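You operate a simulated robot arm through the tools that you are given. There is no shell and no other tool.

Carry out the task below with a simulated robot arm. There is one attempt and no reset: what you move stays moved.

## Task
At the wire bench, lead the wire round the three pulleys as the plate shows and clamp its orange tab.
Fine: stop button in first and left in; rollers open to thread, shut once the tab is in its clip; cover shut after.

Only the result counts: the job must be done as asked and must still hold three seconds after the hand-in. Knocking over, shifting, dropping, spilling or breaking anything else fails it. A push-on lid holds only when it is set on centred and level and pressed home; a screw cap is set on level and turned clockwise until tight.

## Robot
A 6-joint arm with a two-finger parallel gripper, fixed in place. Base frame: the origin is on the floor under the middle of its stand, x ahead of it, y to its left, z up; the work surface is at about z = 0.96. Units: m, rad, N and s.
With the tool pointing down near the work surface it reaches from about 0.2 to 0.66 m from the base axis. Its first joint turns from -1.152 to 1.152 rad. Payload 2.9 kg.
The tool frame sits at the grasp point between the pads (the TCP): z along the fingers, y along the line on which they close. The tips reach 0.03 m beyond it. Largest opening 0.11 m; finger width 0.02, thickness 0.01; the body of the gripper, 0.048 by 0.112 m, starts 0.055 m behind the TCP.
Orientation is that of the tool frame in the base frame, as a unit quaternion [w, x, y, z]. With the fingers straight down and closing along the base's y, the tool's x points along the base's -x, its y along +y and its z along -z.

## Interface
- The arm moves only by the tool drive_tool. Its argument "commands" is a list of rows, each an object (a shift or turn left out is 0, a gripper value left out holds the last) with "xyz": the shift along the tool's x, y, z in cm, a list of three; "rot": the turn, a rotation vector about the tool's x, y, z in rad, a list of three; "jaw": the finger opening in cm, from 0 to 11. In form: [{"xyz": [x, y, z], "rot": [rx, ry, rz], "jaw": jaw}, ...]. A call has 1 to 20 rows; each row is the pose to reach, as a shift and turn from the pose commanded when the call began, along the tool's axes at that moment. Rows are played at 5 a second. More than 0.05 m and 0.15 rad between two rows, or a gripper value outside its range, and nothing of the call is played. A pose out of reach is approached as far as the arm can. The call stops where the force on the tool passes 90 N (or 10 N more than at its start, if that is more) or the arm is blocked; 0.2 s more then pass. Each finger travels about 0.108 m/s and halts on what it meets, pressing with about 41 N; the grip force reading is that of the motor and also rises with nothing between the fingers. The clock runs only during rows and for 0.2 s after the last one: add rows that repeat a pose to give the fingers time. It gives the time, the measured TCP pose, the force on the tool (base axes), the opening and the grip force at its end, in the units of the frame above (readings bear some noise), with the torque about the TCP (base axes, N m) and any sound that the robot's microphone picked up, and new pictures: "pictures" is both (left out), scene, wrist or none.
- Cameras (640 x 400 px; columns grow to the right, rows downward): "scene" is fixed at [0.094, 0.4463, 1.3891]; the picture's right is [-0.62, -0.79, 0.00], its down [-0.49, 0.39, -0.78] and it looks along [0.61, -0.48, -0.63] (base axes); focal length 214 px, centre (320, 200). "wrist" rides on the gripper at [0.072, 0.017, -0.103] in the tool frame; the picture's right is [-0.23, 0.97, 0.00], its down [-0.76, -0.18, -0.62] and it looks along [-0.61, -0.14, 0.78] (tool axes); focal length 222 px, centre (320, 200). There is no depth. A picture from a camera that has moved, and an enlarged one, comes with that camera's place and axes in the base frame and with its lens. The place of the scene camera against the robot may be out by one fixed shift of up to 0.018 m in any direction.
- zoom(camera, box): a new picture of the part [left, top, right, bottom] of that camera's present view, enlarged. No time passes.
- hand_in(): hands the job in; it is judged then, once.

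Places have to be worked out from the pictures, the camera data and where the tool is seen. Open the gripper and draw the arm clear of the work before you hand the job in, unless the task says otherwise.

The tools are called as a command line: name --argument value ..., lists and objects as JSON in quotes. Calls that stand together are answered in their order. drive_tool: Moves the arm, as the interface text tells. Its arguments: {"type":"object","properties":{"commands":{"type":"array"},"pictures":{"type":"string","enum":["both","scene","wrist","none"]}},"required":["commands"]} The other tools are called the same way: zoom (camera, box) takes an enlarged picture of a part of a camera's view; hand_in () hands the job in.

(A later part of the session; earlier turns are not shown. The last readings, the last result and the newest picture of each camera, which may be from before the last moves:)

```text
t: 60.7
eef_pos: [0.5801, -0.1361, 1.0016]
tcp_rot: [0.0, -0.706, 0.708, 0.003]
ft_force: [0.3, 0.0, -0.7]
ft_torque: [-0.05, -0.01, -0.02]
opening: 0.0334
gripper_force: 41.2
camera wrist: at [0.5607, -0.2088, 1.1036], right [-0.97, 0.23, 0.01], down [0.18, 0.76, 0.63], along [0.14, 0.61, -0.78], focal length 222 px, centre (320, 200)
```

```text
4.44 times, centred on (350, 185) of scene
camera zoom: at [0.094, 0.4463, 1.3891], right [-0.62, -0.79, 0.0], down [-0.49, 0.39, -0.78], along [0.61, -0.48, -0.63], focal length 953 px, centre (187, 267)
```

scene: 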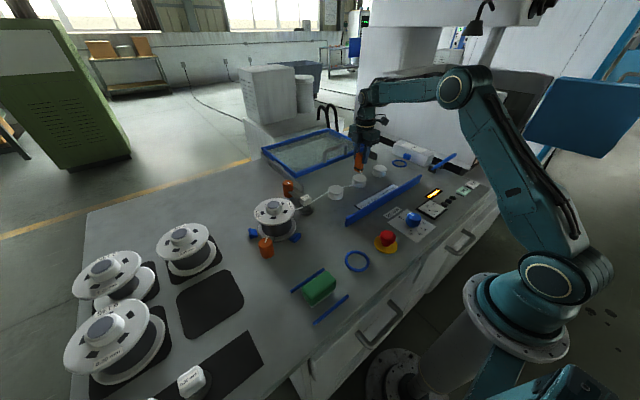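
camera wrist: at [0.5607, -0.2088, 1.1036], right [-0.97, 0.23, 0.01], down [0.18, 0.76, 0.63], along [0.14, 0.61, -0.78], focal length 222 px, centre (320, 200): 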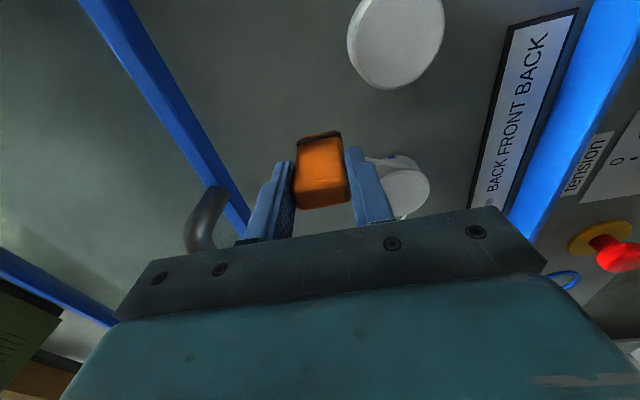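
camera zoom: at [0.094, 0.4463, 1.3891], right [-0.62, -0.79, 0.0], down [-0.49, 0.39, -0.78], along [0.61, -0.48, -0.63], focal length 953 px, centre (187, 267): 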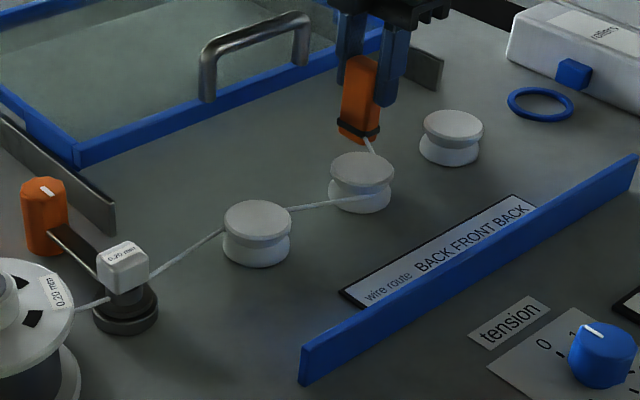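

The wire wraps pulley 2's front. I'll continue −y behind pulley 3 to y≈−0.24.

drive_tool --commands '[{"xyz": [2, 0, 0]}, {"xyz": [4, 0, 0]}, {"xyz": [6, 0.1, 0]}, {"xyz": [8, 0.3, 0]}, {"xyz": [10.4, 0.8, 0]}, {"xyz": [10.4, 0.8, 0]}]'

zoom --camera "wrist" --box '[160, 0, 480, 210]'

zoom --camera "scene" --box '[320, 130, 440, 220]'

```text
t: 62.1
eef_pos: [0.5692, -0.2397, 1.0002]
tcp_rot: [0.0, -0.706, 0.709, 0.003]
ft_force: [0.0, 0.7, -0.5]
ft_torque: [-0.02, -0.01, -0.02]
opening: 0.0335
gripper_force: 41.3
camera wrist: at [0.5518, -0.3125, 1.103], right [-0.97, 0.23, 0.01], down [0.18, 0.76, 0.63], along [0.14, 0.61, -0.78], focal length 222 px, centre (320, 200)
```

scene: 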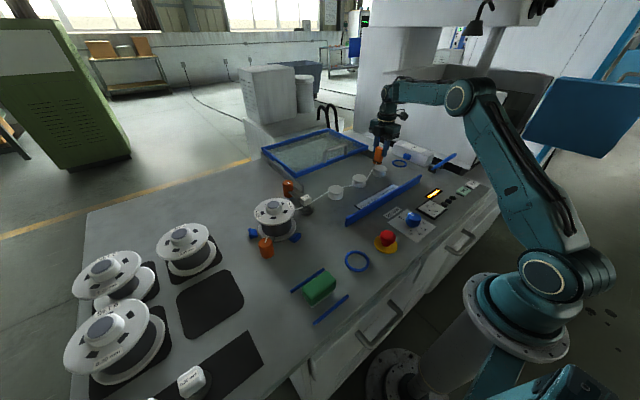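
wrist: 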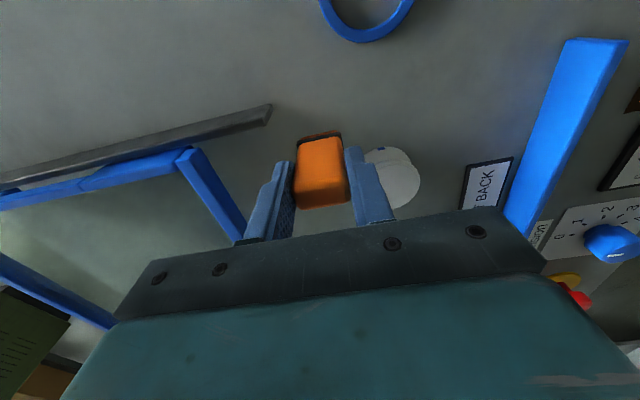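

```text
1.90 times, centred on (320, 105) of wrist
camera zoom: at [0.5518, -0.3125, 1.103], right [-0.97, 0.23, 0.01], down [0.18, 0.76, 0.63], along [0.14, 0.61, -0.78], focal length 423 px, centre (320, 381)
```

zoom: 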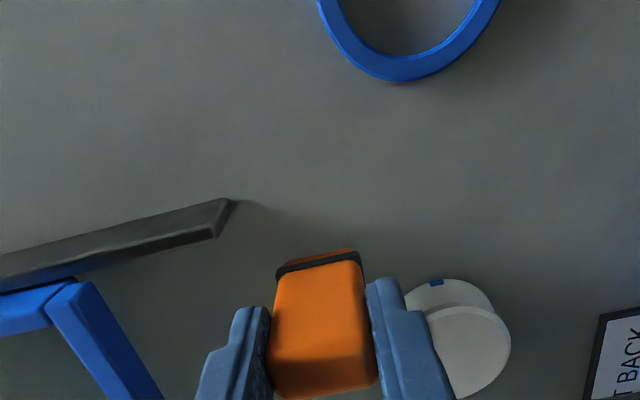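

```text
4.44 times, centred on (380, 175) of scene
camera zoom: at [0.094, 0.4463, 1.3891], right [-0.62, -0.79, 0.0], down [-0.49, 0.39, -0.78], along [0.61, -0.48, -0.63], focal length 953 px, centre (53, 311)
```

zoom: 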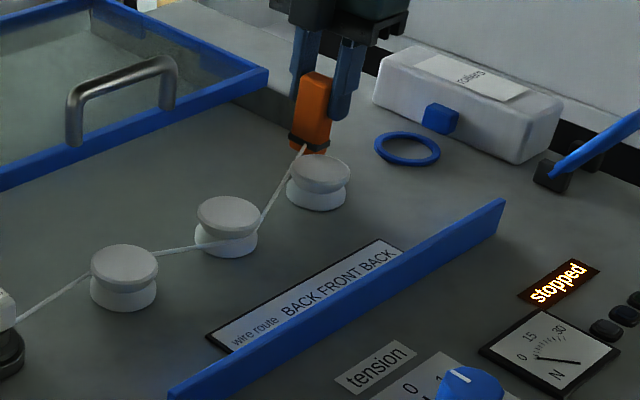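

The wire now runs behind pulley 3. I'll raise the tab 2 cm and bring it over the clip ring, whose centre I judge to be at about (0.519, −0.326).

drive_tool --commands '[{"xyz": [1, 0.2, -1]}, {"xyz": [2.5, 1, -2]}, {"xyz": [4.5, 2.2, -2]}, {"xyz": [6.5, 3.6, -2]}, {"xyz": [8.5, 5, -2]}, {"xyz": [8.5, 5, -2]}]'

zoom --camera "wrist" --box '[220, 60, 420, 210]'

zoom --camera "scene" --box '[360, 120, 460, 200]'

```text
t: 63.5
eef_pos: [0.5188, -0.3273, 1.0211]
tcp_rot: [-0.001, -0.705, 0.709, 0.003]
ft_force: [0.9, 0.1, -1.1]
ft_torque: [0.03, 0.02, 0.03]
opening: 0.0335
gripper_force: 41.4
camera wrist: at [0.5001, -0.3996, 1.1238], right [-0.97, 0.23, 0.01], down [0.18, 0.76, 0.63], along [0.14, 0.61, -0.78], focal length 222 px, centre (320, 200)
```

scene: 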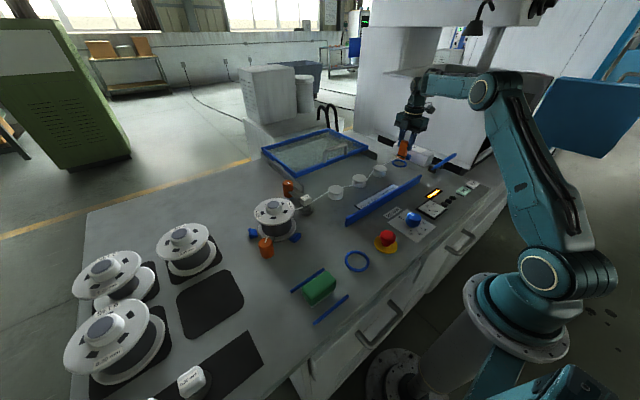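
wrist: 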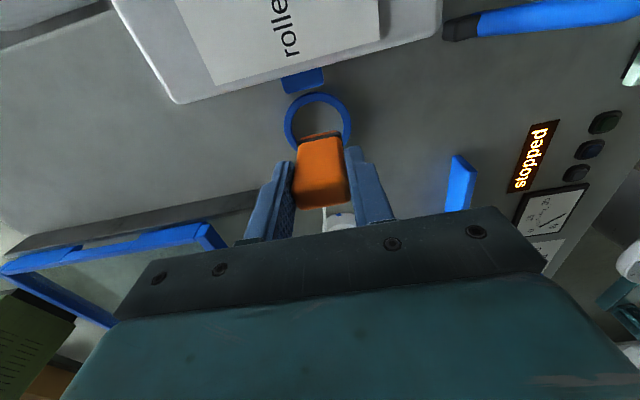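

```text
2.67 times, centred on (320, 135) of wrist
camera zoom: at [0.5001, -0.3996, 1.1238], right [-0.97, 0.23, 0.01], down [0.18, 0.76, 0.63], along [0.14, 0.61, -0.78], focal length 592 px, centre (320, 373)
```

zoom: 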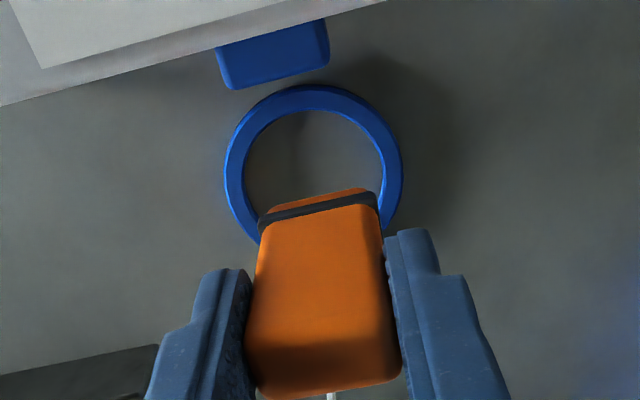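

```text
5.00 times, centred on (410, 160) of scene
camera zoom: at [0.094, 0.4463, 1.3891], right [-0.62, -0.79, 0.0], down [-0.49, 0.39, -0.78], along [0.61, -0.48, -0.63], focal length 1072 px, centre (-130, 400)
```

zoom: 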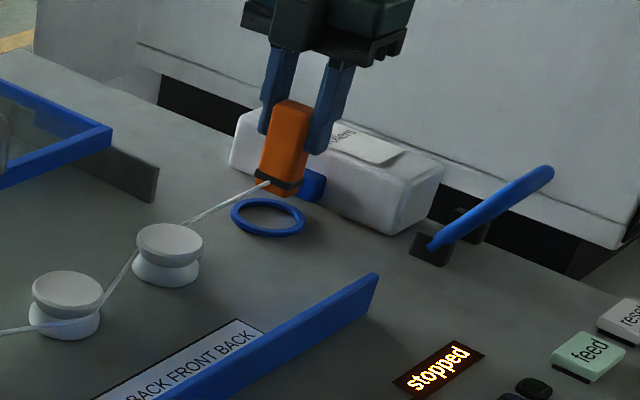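

Compared with the view at the parking ring, the clip ring appears offset by a few millimetres, so I'll shift the tab about +3 mm in x and −5 mm in y and compare again at the same height.

drive_tool --commands '[{"xyz": [0.52, -0.27, -0.15]}, {"xyz": [0.52, -0.27, -0.15]}]'

zoom --camera "wrist" --box '[220, 60, 420, 210]'

zoom --camera "scene" --box '[370, 130, 430, 180]'

```text
t: 64.1
eef_pos: [0.5217, -0.3311, 1.0228]
tcp_rot: [0.0, -0.706, 0.708, 0.004]
ft_force: [0.4, -0.2, -1.0]
ft_torque: [-0.01, 0.02, -0.04]
opening: 0.0331
gripper_force: 41.2
camera wrist: at [0.5037, -0.4043, 1.1249], right [-0.97, 0.23, 0.01], down [0.18, 0.76, 0.63], along [0.14, 0.61, -0.78], focal length 222 px, centre (320, 200)
```

scene: 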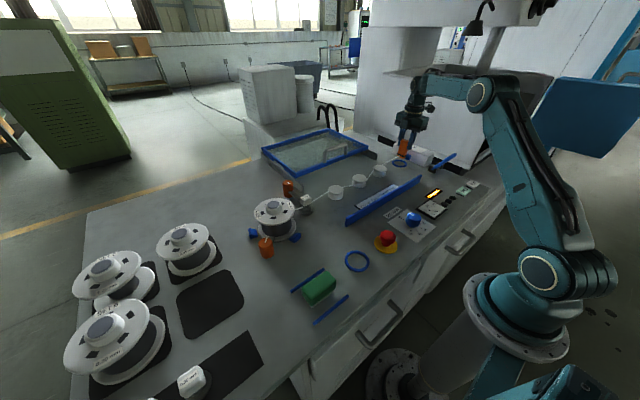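
wrist: 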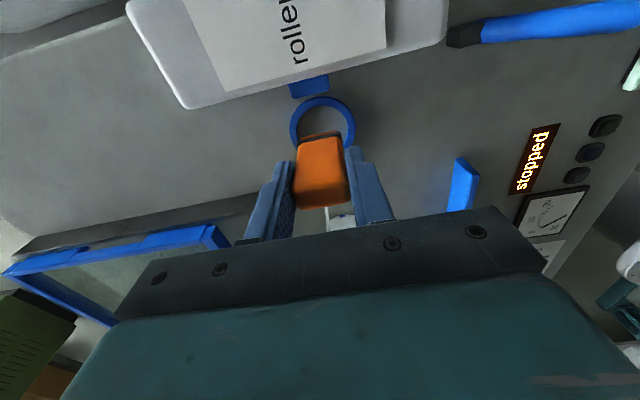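

```text
2.67 times, centred on (320, 135) of wrist
camera zoom: at [0.5037, -0.4043, 1.1249], right [-0.97, 0.23, 0.01], down [0.18, 0.76, 0.63], along [0.14, 0.61, -0.78], focal length 592 px, centre (320, 373)
```

zoom: 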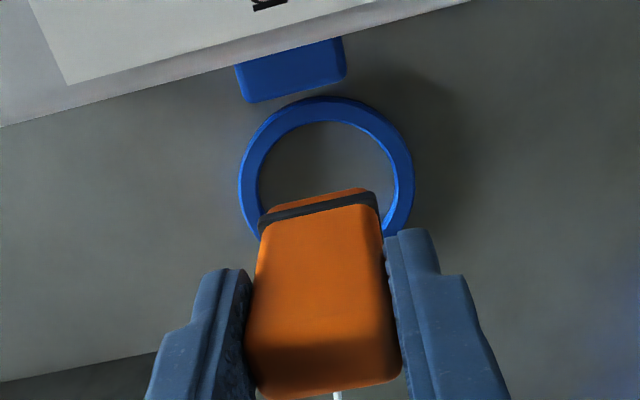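

```text
8.00 times, centred on (400, 155) of scene
camera zoom: at [0.094, 0.4463, 1.3891], right [-0.62, -0.79, 0.0], down [-0.49, 0.39, -0.78], along [0.61, -0.48, -0.63], focal length 1716 px, centre (-320, 560)
```

zoom: 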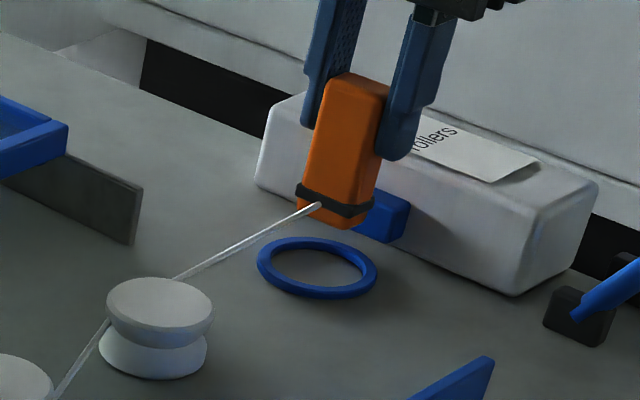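

The ring now appears at exactly the same place in the view as the parking ring did. I'll lower the tab straight down to the height at which it stood when parked.

drive_tool --commands '[{"xyz": [0, 0, 0.8]}, {"xyz": [0, 0, 1.6]}, {"xyz": [0, 0, 2.2]}, {"xyz": [0, 0, 2.6]}, {"xyz": [0, 0, 2.9]}, {"xyz": [0, 0, 2.9]}]'

zoom --camera "wrist" --box '[220, 60, 420, 210]'

zoom --camera "scene" --box '[370, 130, 430, 180]'

```text
t: 65.5
eef_pos: [0.5222, -0.3308, 0.9926]
tcp_rot: [0.0, -0.706, 0.709, 0.003]
ft_force: [-1.0, 0.6, -0.8]
ft_torque: [0.0, -0.03, 0.02]
opening: 0.0336
gripper_force: 40.6
camera wrist: at [0.5043, -0.4034, 1.096], right [-0.97, 0.23, 0.01], down [0.18, 0.76, 0.63], along [0.14, 0.61, -0.78], focal length 222 px, centre (320, 200)
```

scene: 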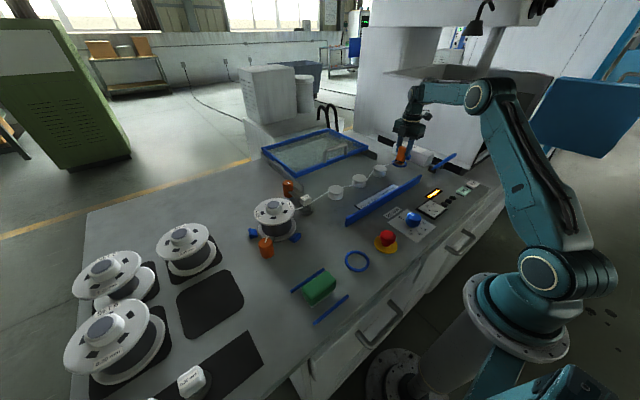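
wrist: 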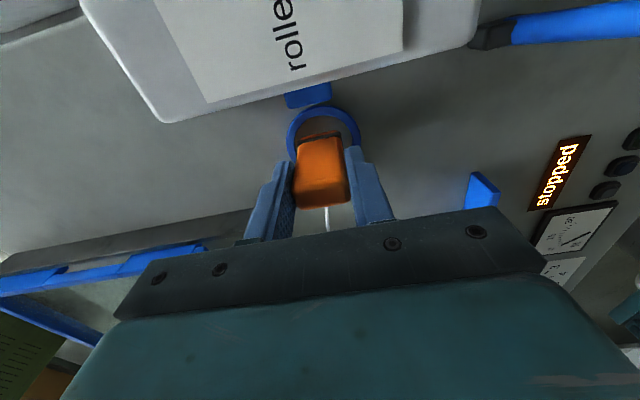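

```text
2.67 times, centred on (320, 135) of wrist
camera zoom: at [0.5043, -0.4034, 1.096], right [-0.97, 0.23, 0.01], down [0.18, 0.76, 0.63], along [0.14, 0.61, -0.78], focal length 592 px, centre (320, 373)
```

zoom: 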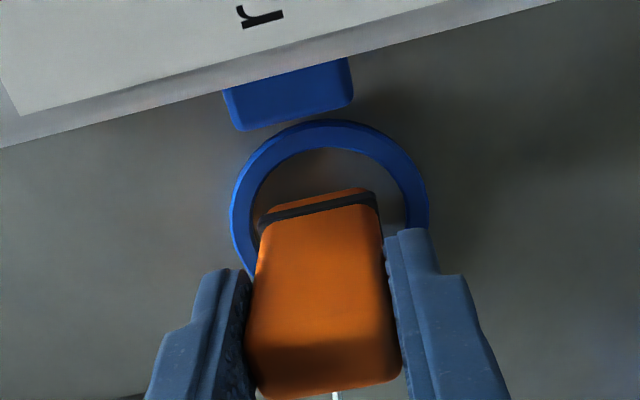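

```text
8.00 times, centred on (400, 155) of scene
camera zoom: at [0.094, 0.4463, 1.3891], right [-0.62, -0.79, 0.0], down [-0.49, 0.39, -0.78], along [0.61, -0.48, -0.63], focal length 1716 px, centre (-320, 560)
```

zoom: 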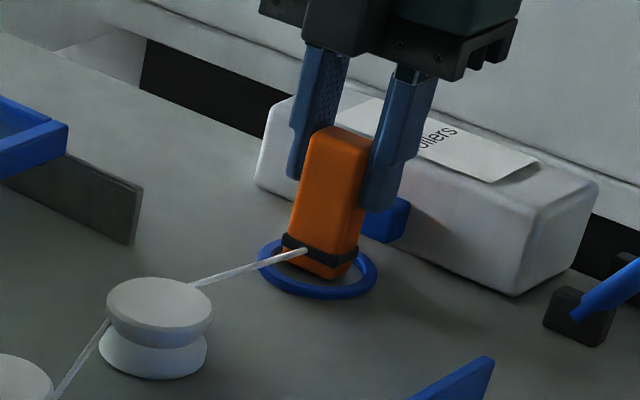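

There's no contact force yet at the parked height. I'll ease down a few millimetres more, watching for contact with the bench.

drive_tool --commands '[{"xyz": [0, 0, 0.15]}, {"xyz": [0, 0, 0.3]}, {"xyz": [0, 0, 0.3]}]' --pictures "none"

```text
t: 66.3
eef_pos: [0.5218, -0.3305, 0.9918]
tcp_rot: [0.0, -0.705, 0.709, 0.002]
ft_force: [-0.3, 0.7, 5.6]
ft_torque: [-0.03, -0.07, -0.02]
opening: 0.0334
gripper_force: 40.9
```

Contact at 5.6 N: the tab stands on the bench inside the ring. I'll relax the pressure, open the jaw and rise straight up.

drive_tool --commands '[{"xyz": [0, 0, -0.15]}, {"xyz": [0, 0, -0.15], "jaw": 4.2}, {"xyz": [0, 0, -0.15], "jaw": 5}, {"xyz": [0, 0, -0.15], "jaw": 5.5}, {"xyz": [0, 0, -0.15]}, {"xyz": [0, 0, -2]}, {"xyz": [0, 0, -5]}, {"xyz": [0, 0, -9]}, {"xyz": [0, 0, -9]}]'

zoom --camera "wrist" --box '[220, 60, 420, 210]'

zoom --camera "scene" --box '[340, 130, 440, 210]'

```text
t: 68.3
eef_pos: [0.5218, -0.3296, 1.0825]
tcp_rot: [0.0, -0.706, 0.709, 0.004]
ft_force: [-0.9, -0.6, 0.9]
ft_torque: [0.0, 0.01, 0.01]
opening: 0.0552
gripper_force: 0.0
camera wrist: at [0.5038, -0.4031, 1.1845], right [-0.97, 0.23, 0.01], down [0.18, 0.76, 0.63], along [0.14, 0.61, -0.78], focal length 222 px, centre (320, 200)
```

scene: 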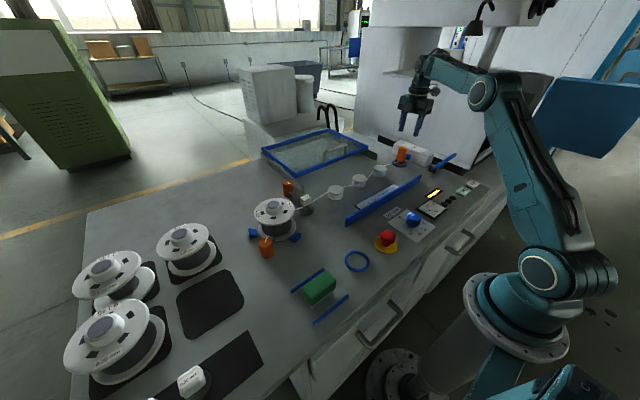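
wrist: 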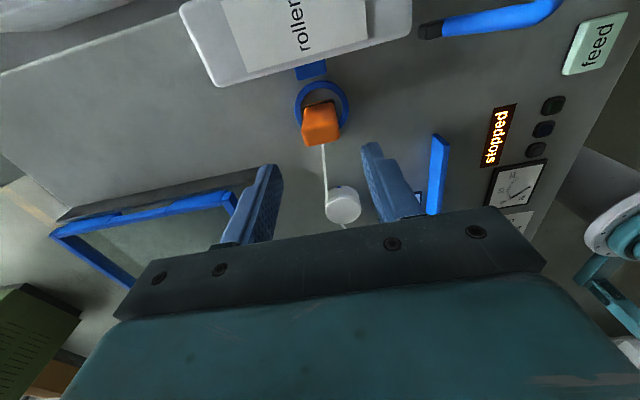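

```text
2.67 times, centred on (320, 135) of wrist
camera zoom: at [0.5038, -0.4031, 1.1845], right [-0.97, 0.23, 0.01], down [0.18, 0.76, 0.63], along [0.14, 0.61, -0.78], focal length 592 px, centre (320, 373)
```

zoom: 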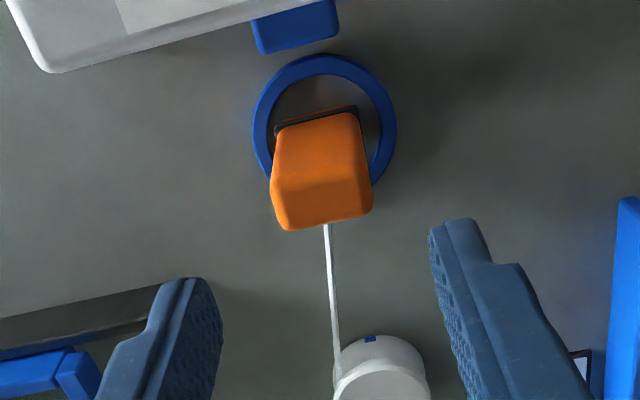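

```text
5.00 times, centred on (390, 170) of scene
camera zoom: at [0.094, 0.4463, 1.3891], right [-0.62, -0.79, 0.0], down [-0.49, 0.39, -0.78], along [0.61, -0.48, -0.63], focal length 1072 px, centre (-30, 350)
```

zoom: 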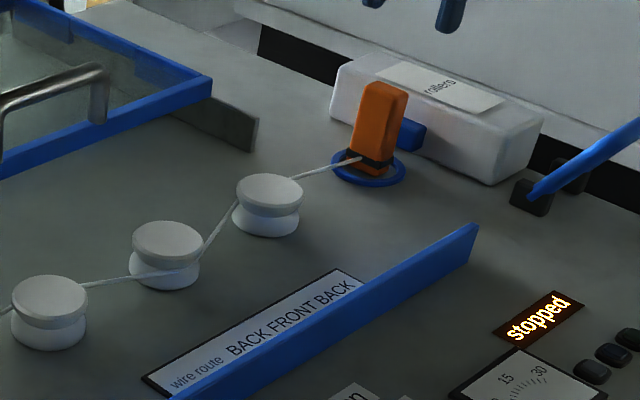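

The tab stands in its clip with the wire led back–front–back. Now I'll rise, turn the tool back to its default yaw and go in front of the roller lever (bar near x≈0.35, y≈−0.405) with fingers closed.

drive_tool --commands '[{"xyz": [0, 0, -3], "jaw": 0}, {"xyz": [0, 0, -6]}, {"xyz": [0.5, 1.7, -6], "rot": [0, 0, 0.131]}, {"xyz": [1, 3.4, -6], "rot": [0, 0, 0.262]}, {"xyz": [1.5, 5.2, -6], "rot": [0, 0, 0.393]}, {"xyz": [2, 7, -6], "rot": [0, 0, 0.524]}, {"xyz": [2.5, 8.8, -6], "rot": [0, 0, 0.654]}, {"xyz": [3, 10.6, -6], "rot": [0, 0, 0.785]}, {"xyz": [3.5, 12.4, -6], "rot": [0, 0, 0.916]}, {"xyz": [4, 14.2, -6], "rot": [0, 0, 1.047]}, {"xyz": [5, 16, -6], "rot": [0, 0, 1.178]}, {"xyz": [6, 17.6, -6], "rot": [0, 0, 1.309]}, {"xyz": [7, 19.2, -6], "rot": [0, 0, 1.44]}, {"xyz": [7.5, 20.8, -6], "rot": [0, 0, 1.5708]}, {"xyz": [7.5, 20.8, -6], "rot": [0, 0, 1.5708]}]'

zoom --camera "wrist" --box '[200, 20, 440, 200]'

zoom --camera "scene" --box '[380, 110, 500, 190]'

```text
t: 71.5
eef_pos: [0.3142, -0.4065, 1.1415]
tcp_rot: [-0.002, 0.004, 1.0, 0.002]
ft_force: [1.1, -0.6, -0.4]
ft_torque: [-0.01, 0.0, 0.04]
opening: 0.0
gripper_force: 38.3
camera wrist: at [0.2406, -0.389, 1.2446], right [0.23, 0.97, 0.0], down [0.76, -0.19, 0.62], along [0.6, -0.14, -0.79], focal length 222 px, centre (320, 200)
```

scene: 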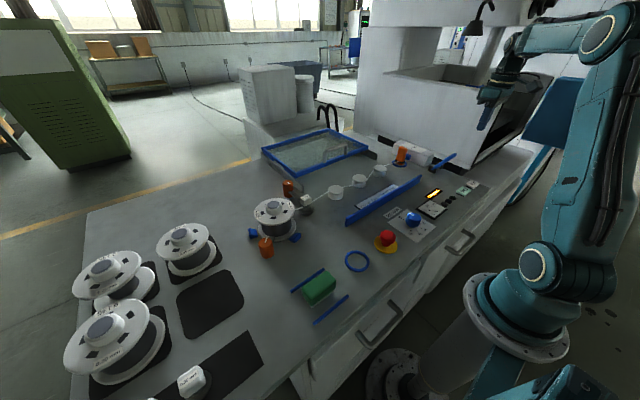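
wrist: 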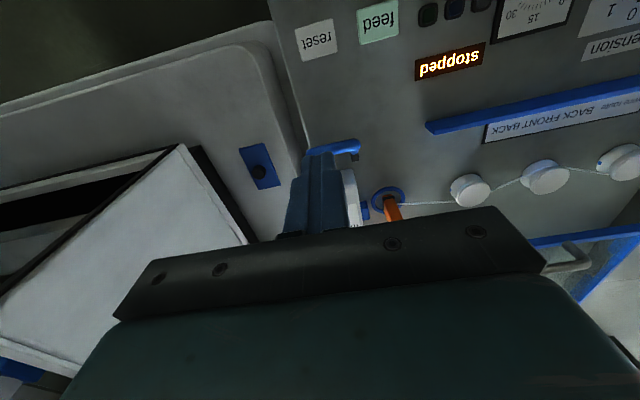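

```text
2.22 times, centred on (320, 110) of wrist
camera zoom: at [0.2406, -0.389, 1.2446], right [0.23, 0.97, 0.0], down [0.76, -0.19, 0.62], along [0.6, -0.14, -0.79], focal length 494 px, centre (320, 400)
```

zoom: 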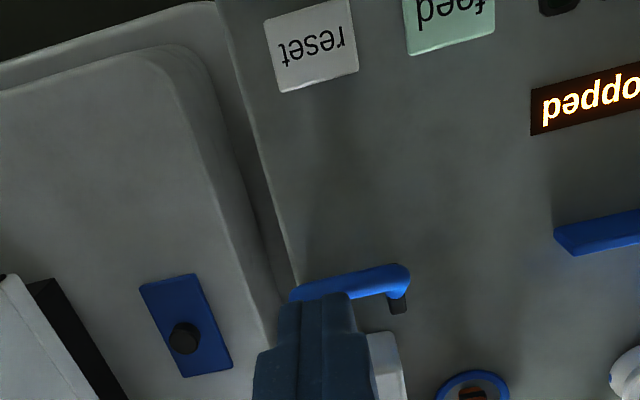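

```text
5.00 times, centred on (440, 150) of scene
camera zoom: at [0.094, 0.4463, 1.3891], right [-0.62, -0.79, 0.0], down [-0.49, 0.39, -0.78], along [0.61, -0.48, -0.63], focal length 1072 px, centre (-280, 450)
```

zoom: 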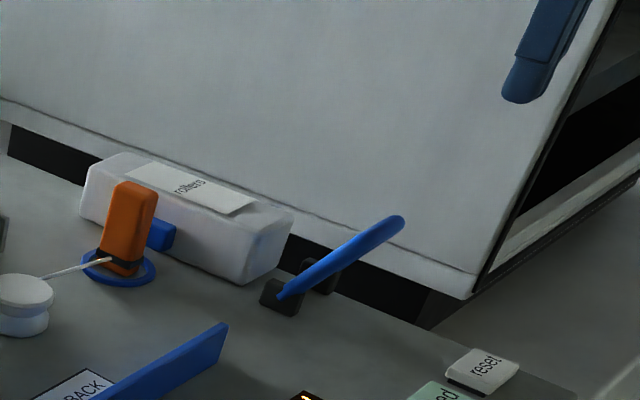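

The lever's bar is at about (0.354, −0.40, z 1.0), some 2 cm ahead of the fingers. I'll descend in front of it and push it back.

drive_tool --commands '[{"xyz": [0, 0.3, 4]}, {"xyz": [0, 0.3, 8]}, {"xyz": [0, 0.3, 11]}, {"xyz": [0, 0.3, 13.8]}, {"xyz": [0, 0.3, 13.8]}]'

zoom --camera "scene" --box '[380, 110, 500, 190]'

zoom --camera "wrist" --box '[200, 60, 440, 240]'

```text
t: 72.7
eef_pos: [0.3151, -0.4009, 1.0013]
tcp_rot: [-0.003, 0.002, 1.0, 0.003]
ft_force: [0.5, -0.3, -0.2]
ft_torque: [0.02, -0.01, 0.01]
opening: 0.0
gripper_force: 37.8
camera wrist: at [0.2415, -0.3854, 1.105], right [0.23, 0.97, 0.0], down [0.76, -0.18, 0.62], along [0.6, -0.14, -0.79], focal length 222 px, centre (320, 200)
```

scene: 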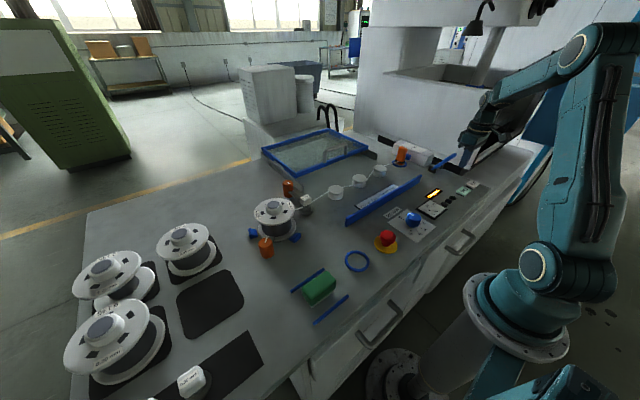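
wrist: 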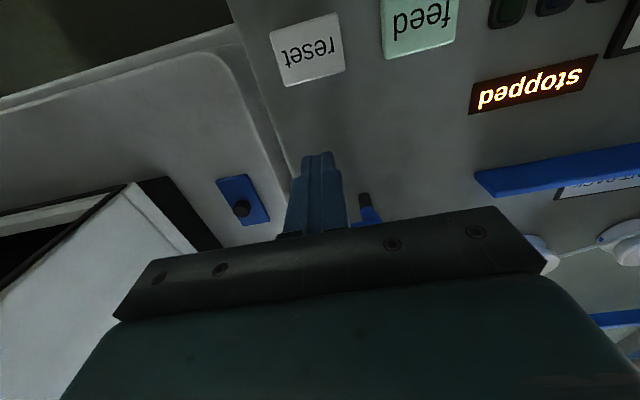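

```text
5.00 times, centred on (440, 150) of scene
camera zoom: at [0.094, 0.4463, 1.3891], right [-0.62, -0.79, 0.0], down [-0.49, 0.39, -0.78], along [0.61, -0.48, -0.63], focal length 1072 px, centre (-280, 450)
```

zoom: 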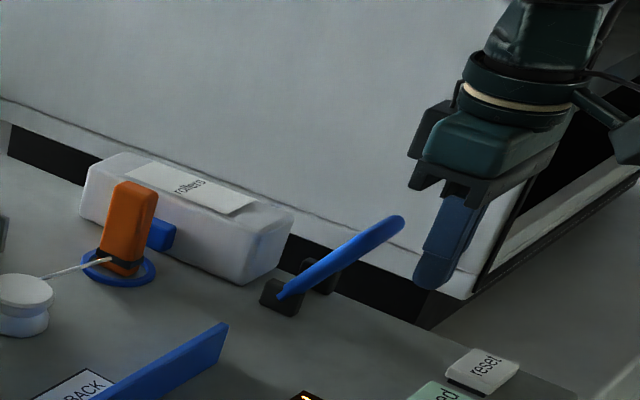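

```text
2.22 times, centred on (320, 150) of wrist
camera zoom: at [0.2415, -0.3854, 1.105], right [0.23, 0.97, 0.0], down [0.76, -0.18, 0.62], along [0.6, -0.14, -0.79], focal length 494 px, centre (320, 311)
```

zoom: 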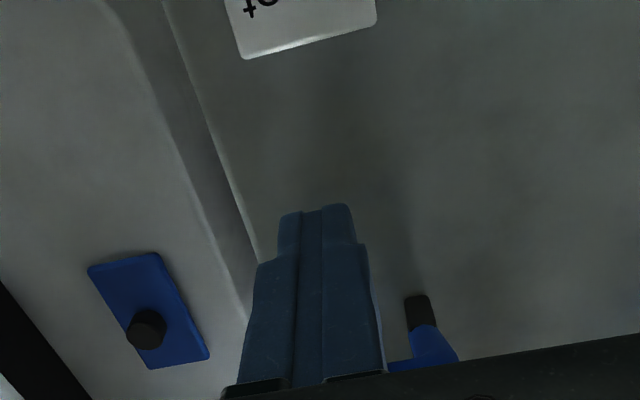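

The fingers stand in front of the bar at its height. I'll push backward (+x) in 1 cm steps.

drive_tool --commands '[{"xyz": [-1, 0, 0]}, {"xyz": [-2, 0, 0]}, {"xyz": [-3, 0, 0]}, {"xyz": [-4, 0, 0]}, {"xyz": [-5, 0, 0]}, {"xyz": [-6, 0, 0]}, {"xyz": [-7, 0, 0]}, {"xyz": [-8, 0, 0]}, {"xyz": [-9, 0, 0]}, {"xyz": [-9, 0, 0]}]'

zoom --camera "scene" --box '[380, 110, 500, 190]'

```text
t: 74.9
eef_pos: [0.4025, -0.4026, 1.0036]
tcp_rot: [-0.003, 0.002, 1.0, 0.003]
ft_force: [-0.4, 0.6, 0.3]
ft_torque: [0.01, 0.01, 0.01]
opening: 0.0
gripper_force: 37.8
camera wrist: at [0.3298, -0.3851, 1.1064], right [0.23, 0.97, 0.0], down [0.76, -0.18, 0.62], along [0.6, -0.14, -0.79], focal length 222 px, centre (320, 200)
```

scene: 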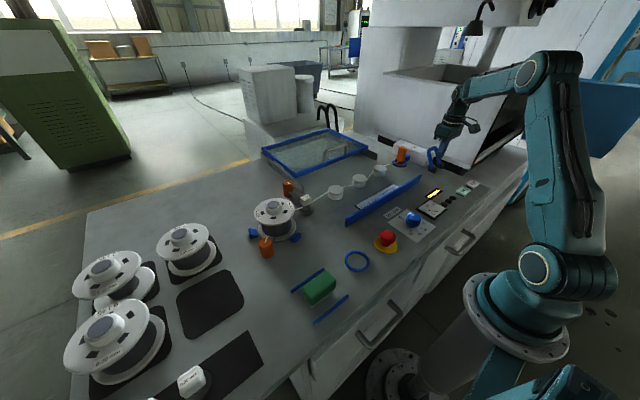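
wrist: 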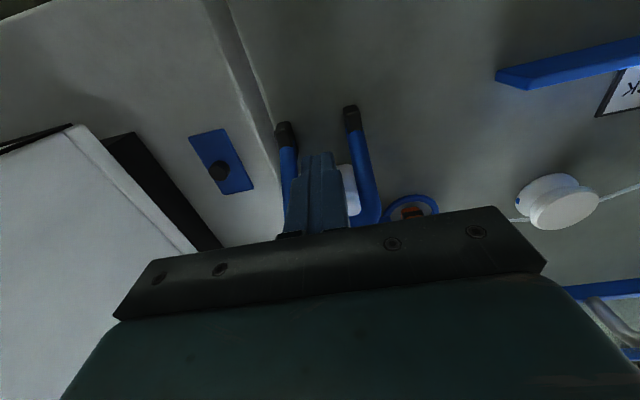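

```text
5.00 times, centred on (440, 150) of scene
camera zoom: at [0.094, 0.4463, 1.3891], right [-0.62, -0.79, 0.0], down [-0.49, 0.39, -0.78], along [0.61, -0.48, -0.63], focal length 1072 px, centre (-280, 450)
```

zoom: 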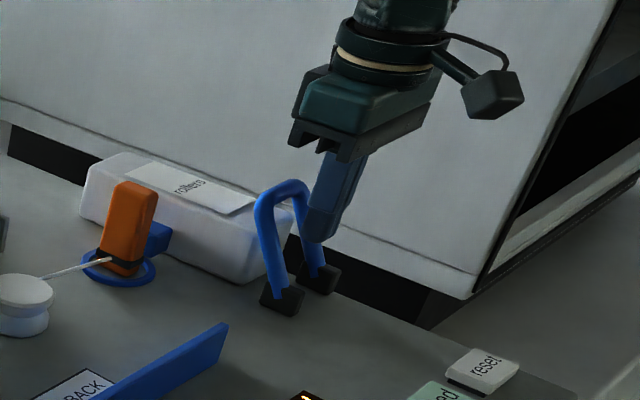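

The bail has swung back and the blue block moved up to the tab. I'll push gently a little further to make sure it reaches its end stop.

drive_tool --commands '[{"xyz": [-0.6, 0, 0]}, {"xyz": [-1.2, 0, 0]}, {"xyz": [-1.8, 0, 0]}, {"xyz": [-2.3, 0, 0]}, {"xyz": [-2.3, 0, 0]}]'

zoom --camera "scene" --box '[380, 110, 500, 190]'

```text
t: 76.1
eef_pos: [0.4247, -0.4028, 1.0024]
tcp_rot: [-0.004, 0.004, 1.0, 0.004]
ft_force: [-21.8, 3.8, 4.4]
ft_torque: [0.33, 0.08, 0.0]
opening: 0.0
gripper_force: 37.4
camera wrist: at [0.3517, -0.3865, 1.1069], right [0.24, 0.97, 0.01], down [0.77, -0.19, 0.61], along [0.6, -0.14, -0.79], focal length 222 px, centre (320, 200)
```

scene: 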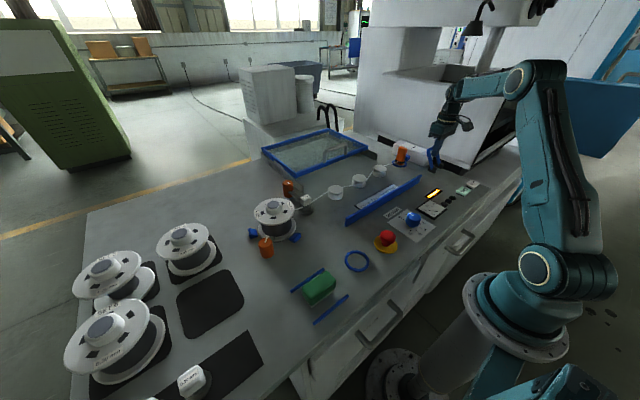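
wrist: 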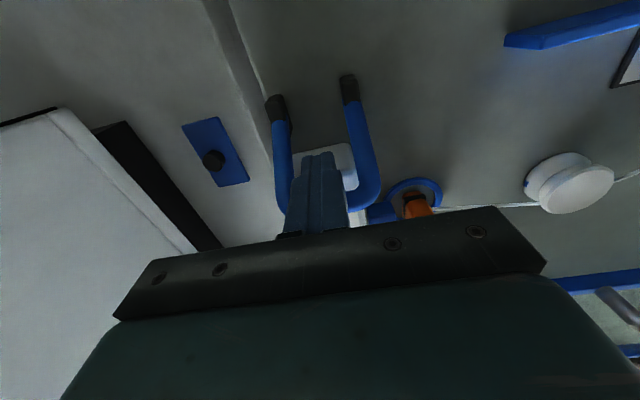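

```text
5.00 times, centred on (440, 150) of scene
camera zoom: at [0.0933, 0.4465, 1.3891], right [-0.62, -0.79, 0.0], down [-0.49, 0.39, -0.78], along [0.61, -0.48, -0.63], focal length 1072 px, centre (-280, 450)
```

zoom: 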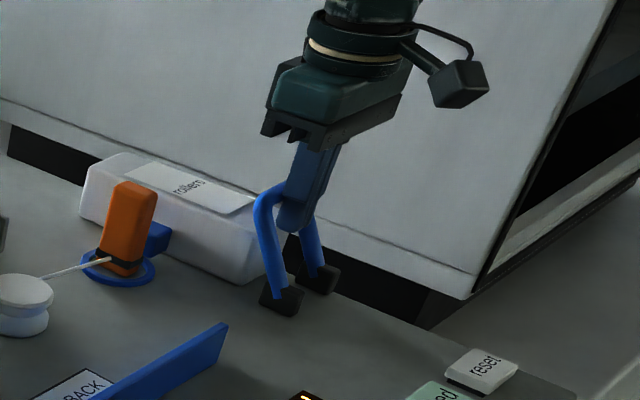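

The lever is at its rear stop (22 N contact), looks as it did at the start, and the block now clamps against the tab. I'll back off and lift away, then check the tab and wire.

drive_tool --commands '[{"xyz": [1, 0, 0]}, {"xyz": [2.5, 0, -1]}, {"xyz": [3, 0, -5]}, {"xyz": [3, 0, -9]}, {"xyz": [3, 0, -13]}, {"xyz": [3, 0, -13]}]'

zoom --camera "scene" --box '[340, 120, 460, 200]'

zoom --camera "wrist" --box '[220, 60, 460, 230]'

zoom --camera "scene" --box '[390, 130, 450, 170]'

```text
t: 77.5
eef_pos: [0.3966, -0.4015, 1.135]
tcp_rot: [-0.003, 0.002, 1.0, 0.002]
ft_force: [0.2, 0.8, 0.1]
ft_torque: [0.01, 0.01, 0.01]
opening: 0.0001
gripper_force: 37.8
camera wrist: at [0.3238, -0.3842, 1.2384], right [0.23, 0.97, 0.0], down [0.76, -0.18, 0.62], along [0.6, -0.14, -0.79], focal length 222 px, centre (320, 200)
```

scene: 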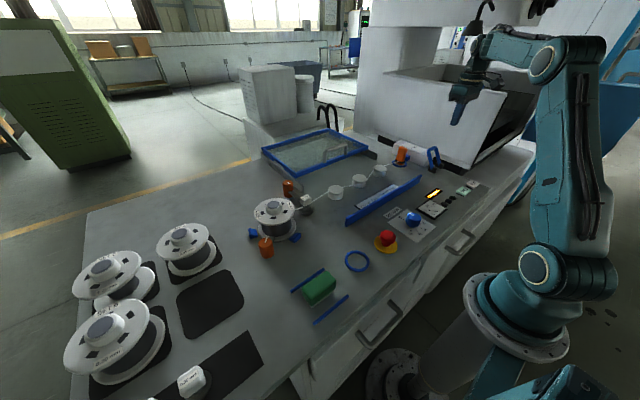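
wrist: 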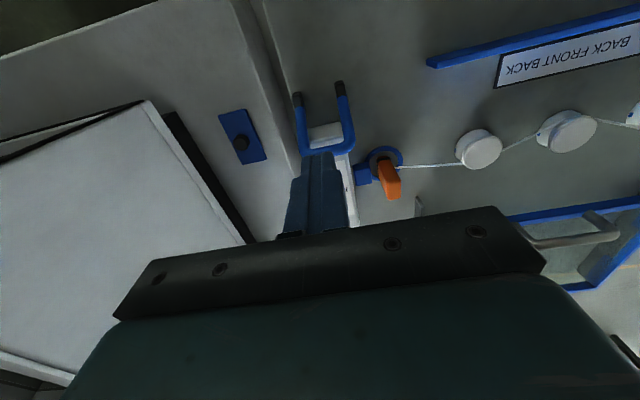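

```text
5.00 times, centred on (400, 160) of scene
camera zoom: at [0.094, 0.4463, 1.3891], right [-0.62, -0.79, 0.0], down [-0.49, 0.39, -0.78], along [0.61, -0.48, -0.63], focal length 1072 px, centre (-80, 400)
```

zoom: 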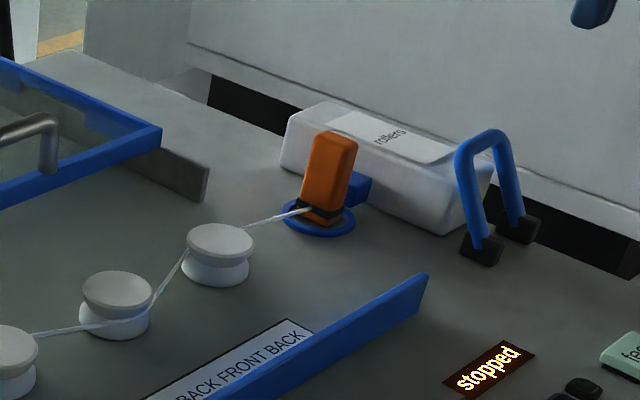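

```text
2.35 times, centred on (340, 145) of wrist
camera zoom: at [0.3238, -0.3842, 1.2384], right [0.23, 0.97, 0.0], down [0.76, -0.18, 0.62], along [0.6, -0.14, -0.79], focal length 523 px, centre (273, 329)
```

zoom: 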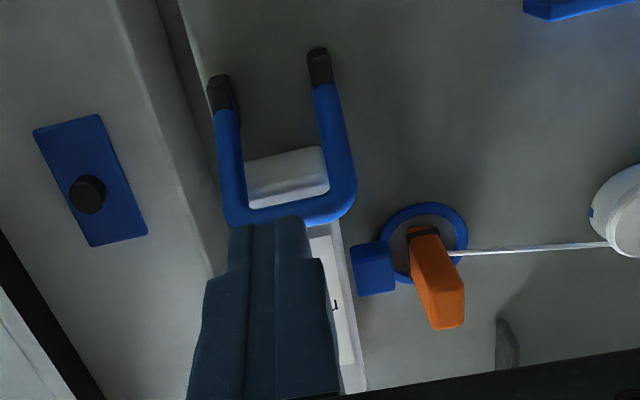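

```text
10.00 times, centred on (420, 150) of scene
camera zoom: at [0.094, 0.4463, 1.3891], right [-0.62, -0.79, 0.0], down [-0.49, 0.39, -0.78], along [0.61, -0.48, -0.63], focal length 2145 px, centre (-680, 700)
```

zoom: 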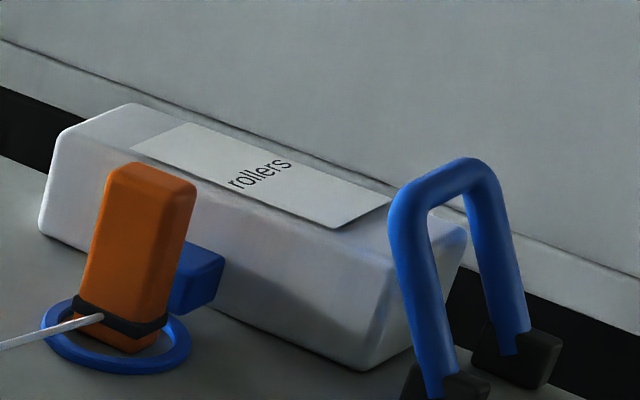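

The tab stands upright, clamped in its clip, with the wire in order. Next I'll close the cover: lift, turn the tool +90° and move toward the cover handle (bar near x≈0.663, y≈−0.075).

drive_tool --commands '[{"xyz": [0, 0, -3.5], "jaw": 3.6}, {"xyz": [-0.8, 2.7, -3.5], "rot": [0, 0, 0.131]}, {"xyz": [-1.6, 5.4, -3.5], "rot": [0, 0, 0.262]}, {"xyz": [-2.4, 8.1, -3.5], "rot": [0, 0, 0.393]}, {"xyz": [-3.3, 10.9, -3.5], "rot": [0, 0, 0.524]}, {"xyz": [-4.2, 13.6, -3.5], "rot": [0, 0, 0.654]}, {"xyz": [-5.1, 16.3, -3.5], "rot": [0, 0, 0.785]}, {"xyz": [-6, 19, -3.5], "rot": [0, 0, 0.916]}, {"xyz": [-6.9, 21.7, -3.5], "rot": [0, 0, 1.047]}, {"xyz": [-7.8, 24.4, -3.5], "rot": [0, 0, 1.178]}, {"xyz": [-8.7, 27.1, -3.5], "rot": [0, 0, 1.309]}, {"xyz": [-9.5, 29.8, -3.5], "rot": [0, 0, 1.44]}, {"xyz": [-10.3, 32.6, -3.5], "rot": [0, 0, 1.5708]}, {"xyz": [-10.3, 32.6, -3.5], "rot": [0, 0, 1.5708]}]' --pictures "both"

```text
t: 80.5
eef_pos: [0.5019, -0.0764, 1.1691]
tcp_rot: [-0.004, 0.709, 0.705, 0.0]
ft_force: [0.1, 0.6, 0.4]
ft_torque: [-0.03, -0.02, 0.01]
opening: 0.036
gripper_force: 0.1
camera wrist: at [0.518, -0.0049, 1.272], right [0.97, -0.23, -0.01], down [-0.18, -0.76, 0.62], along [-0.15, -0.6, -0.78], focal length 222 px, centre (320, 200)
```

scene: 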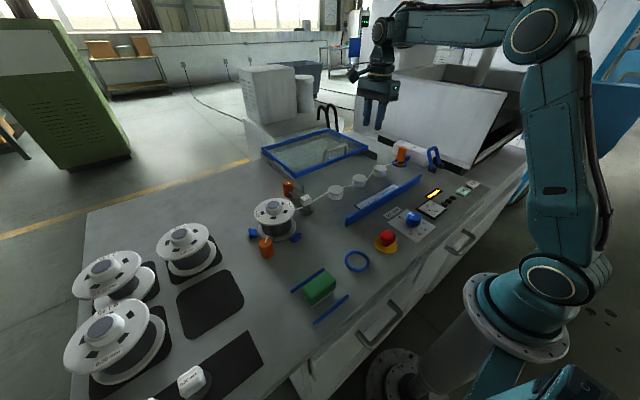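
wrist: 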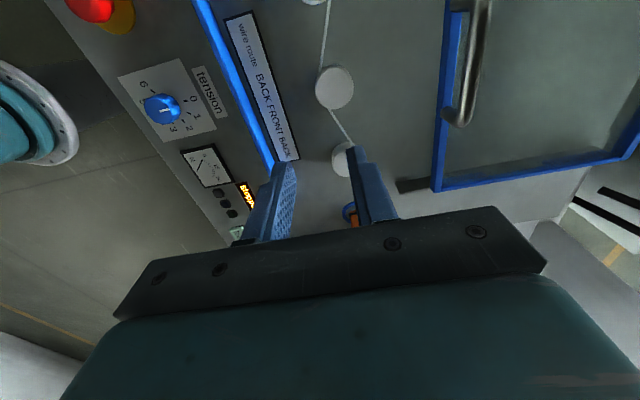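

The handle bar is at about x≈0.66. I'll tilt the tool 0.7 rad forward as before and stop about 9 cm short of the bar to check the line-up.

drive_tool --commands '[{"xyz": [0, 1.8, 1], "rot": [-0.14, 0, 0]}, {"xyz": [0, 3.7, 2.5], "rot": [-0.28, 0, 0]}, {"xyz": [0, 5.6, 4.2], "rot": [-0.42, 0, 0]}, {"xyz": [0, 7.5, 6.3], "rot": [-0.56, 0, 0]}, {"xyz": [0, 9.27, 8.4], "rot": [-0.7, 0, 0]}, {"xyz": [0, 9.27, 8.4], "rot": [-0.7, 0, 0]}]'

zoom --camera "wrist" --box '[200, 20, 440, 220]'

zoom --camera "scene" --box '[260, 90, 400, 200]'

```text
t: 81.9
eef_pos: [0.5947, -0.0769, 1.0843]
tcp_rot: [0.24, 0.666, 0.663, 0.243]
ft_force: [-0.5, -0.2, -0.1]
ft_torque: [-0.03, 0.0, -0.02]
opening: 0.0359
gripper_force: 0.0
camera wrist: at [0.5404, -0.0049, 1.1753], right [0.75, -0.23, 0.62], down [-0.54, -0.76, 0.36], along [0.39, -0.61, -0.69], focal length 222 px, centre (320, 200)
```

scene: 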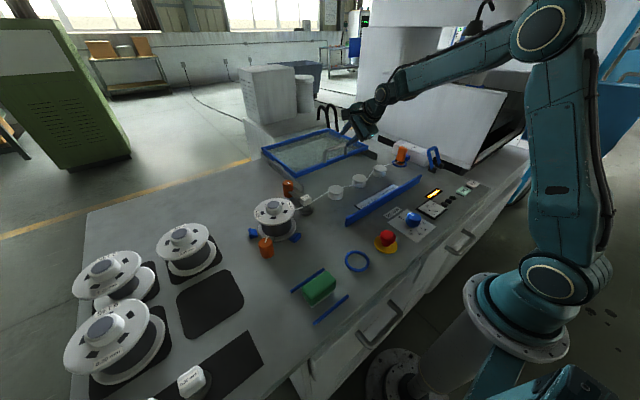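
wrist: 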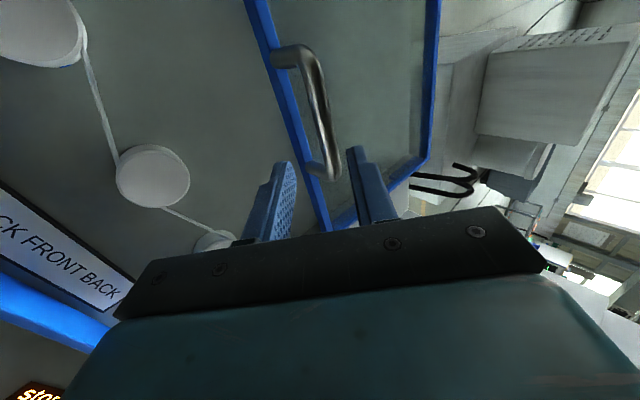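

```text
2.00 times, centred on (320, 120) of wrist
camera zoom: at [0.5404, -0.0049, 1.1753], right [0.75, -0.23, 0.62], down [-0.54, -0.76, 0.36], along [0.39, -0.61, -0.69], focal length 444 px, centre (320, 360)
```

zoom: 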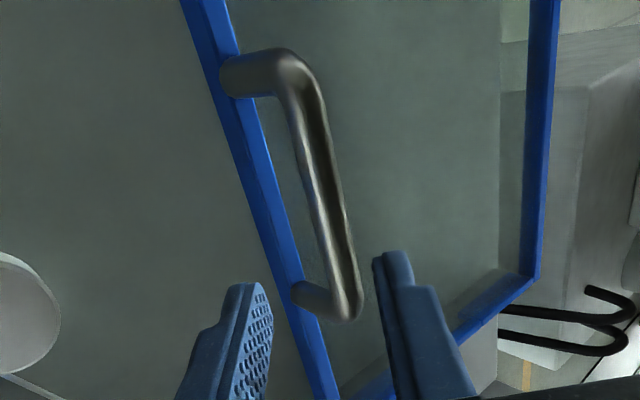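

```text
3.64 times, centred on (330, 145) of scene
camera zoom: at [0.094, 0.4463, 1.3891], right [-0.62, -0.79, 0.0], down [-0.49, 0.39, -0.78], along [0.61, -0.48, -0.63], focal length 780 px, centre (284, 400)
```

zoom: 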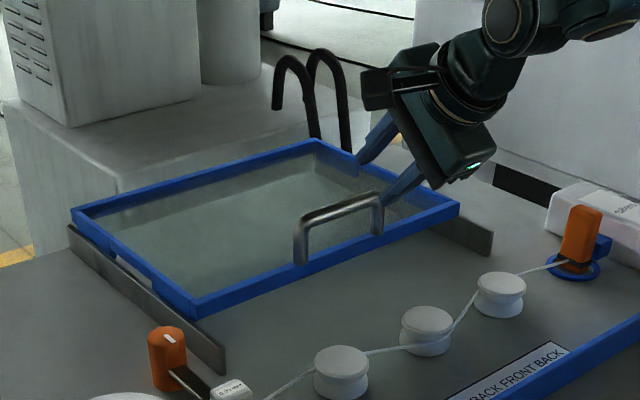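

The bar lies straight ahead between the fingers. I'll advance along the tool axis, close on the bar, and check the grip.

drive_tool --commands '[{"xyz": [0, 0.26, 3], "jaw": 3.2}, {"xyz": [0, 0.26, 6]}, {"xyz": [0, 0.26, 8]}, {"xyz": [0, 0.26, 9]}, {"xyz": [0, 0.26, 9]}, {"xyz": [0, 0.26, 9], "jaw": 0}, {"xyz": [0, 0.26, 9]}, {"xyz": [0, 0.26, 9]}, {"xyz": [0, 0.26, 9]}]'

zoom --camera "wrist" --box '[200, 20, 440, 220]'

zoom --camera "scene" --box '[260, 90, 400, 200]'

```text
t: 83.9
eef_pos: [0.6539, -0.0754, 1.0167]
tcp_rot: [0.239, 0.667, 0.663, 0.242]
ft_force: [2.4, 2.0, 5.9]
ft_torque: [-0.04, -0.02, -0.16]
opening: 0.0154
gripper_force: 45.1
camera wrist: at [0.5998, -0.0034, 1.1082], right [0.75, -0.23, 0.62], down [-0.54, -0.76, 0.36], along [0.39, -0.61, -0.69], focal length 222 px, centre (320, 200)
```

scene: 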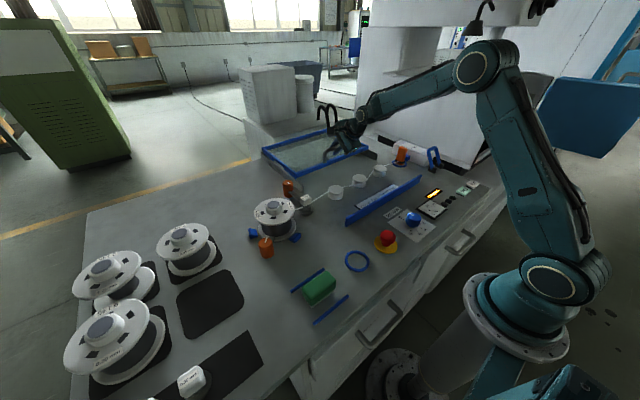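
wrist: 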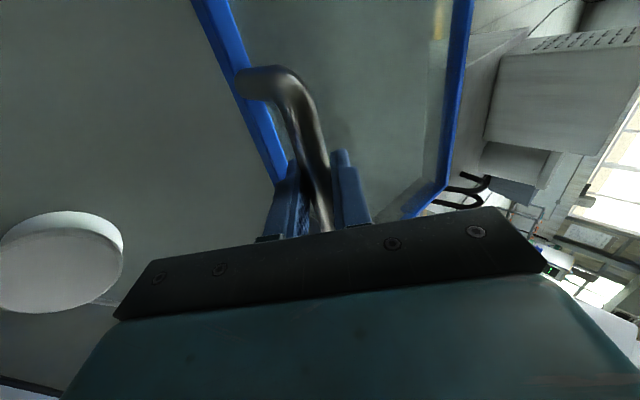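

```text
2.00 times, centred on (320, 120) of wrist
camera zoom: at [0.5998, -0.0034, 1.1082], right [0.75, -0.23, 0.62], down [-0.54, -0.76, 0.36], along [0.39, -0.61, -0.69], focal length 444 px, centre (320, 360)
```

zoom: 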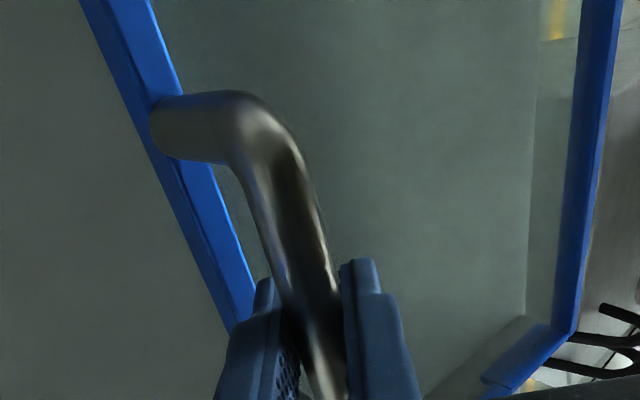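

```text
3.64 times, centred on (330, 145) of scene
camera zoom: at [0.0939, 0.4464, 1.3891], right [-0.62, -0.79, 0.0], down [-0.49, 0.39, -0.78], along [0.61, -0.48, -0.63], focal length 780 px, centre (284, 400)
```

zoom: 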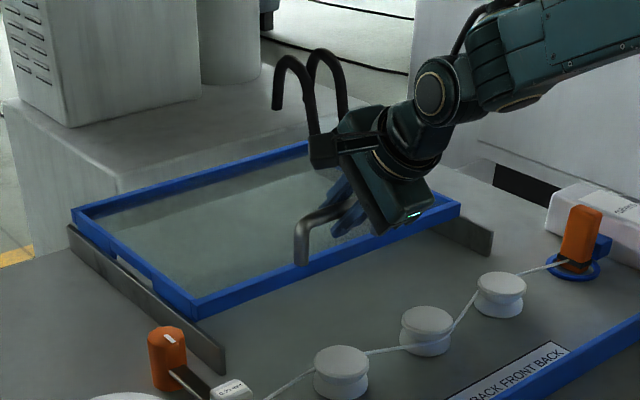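

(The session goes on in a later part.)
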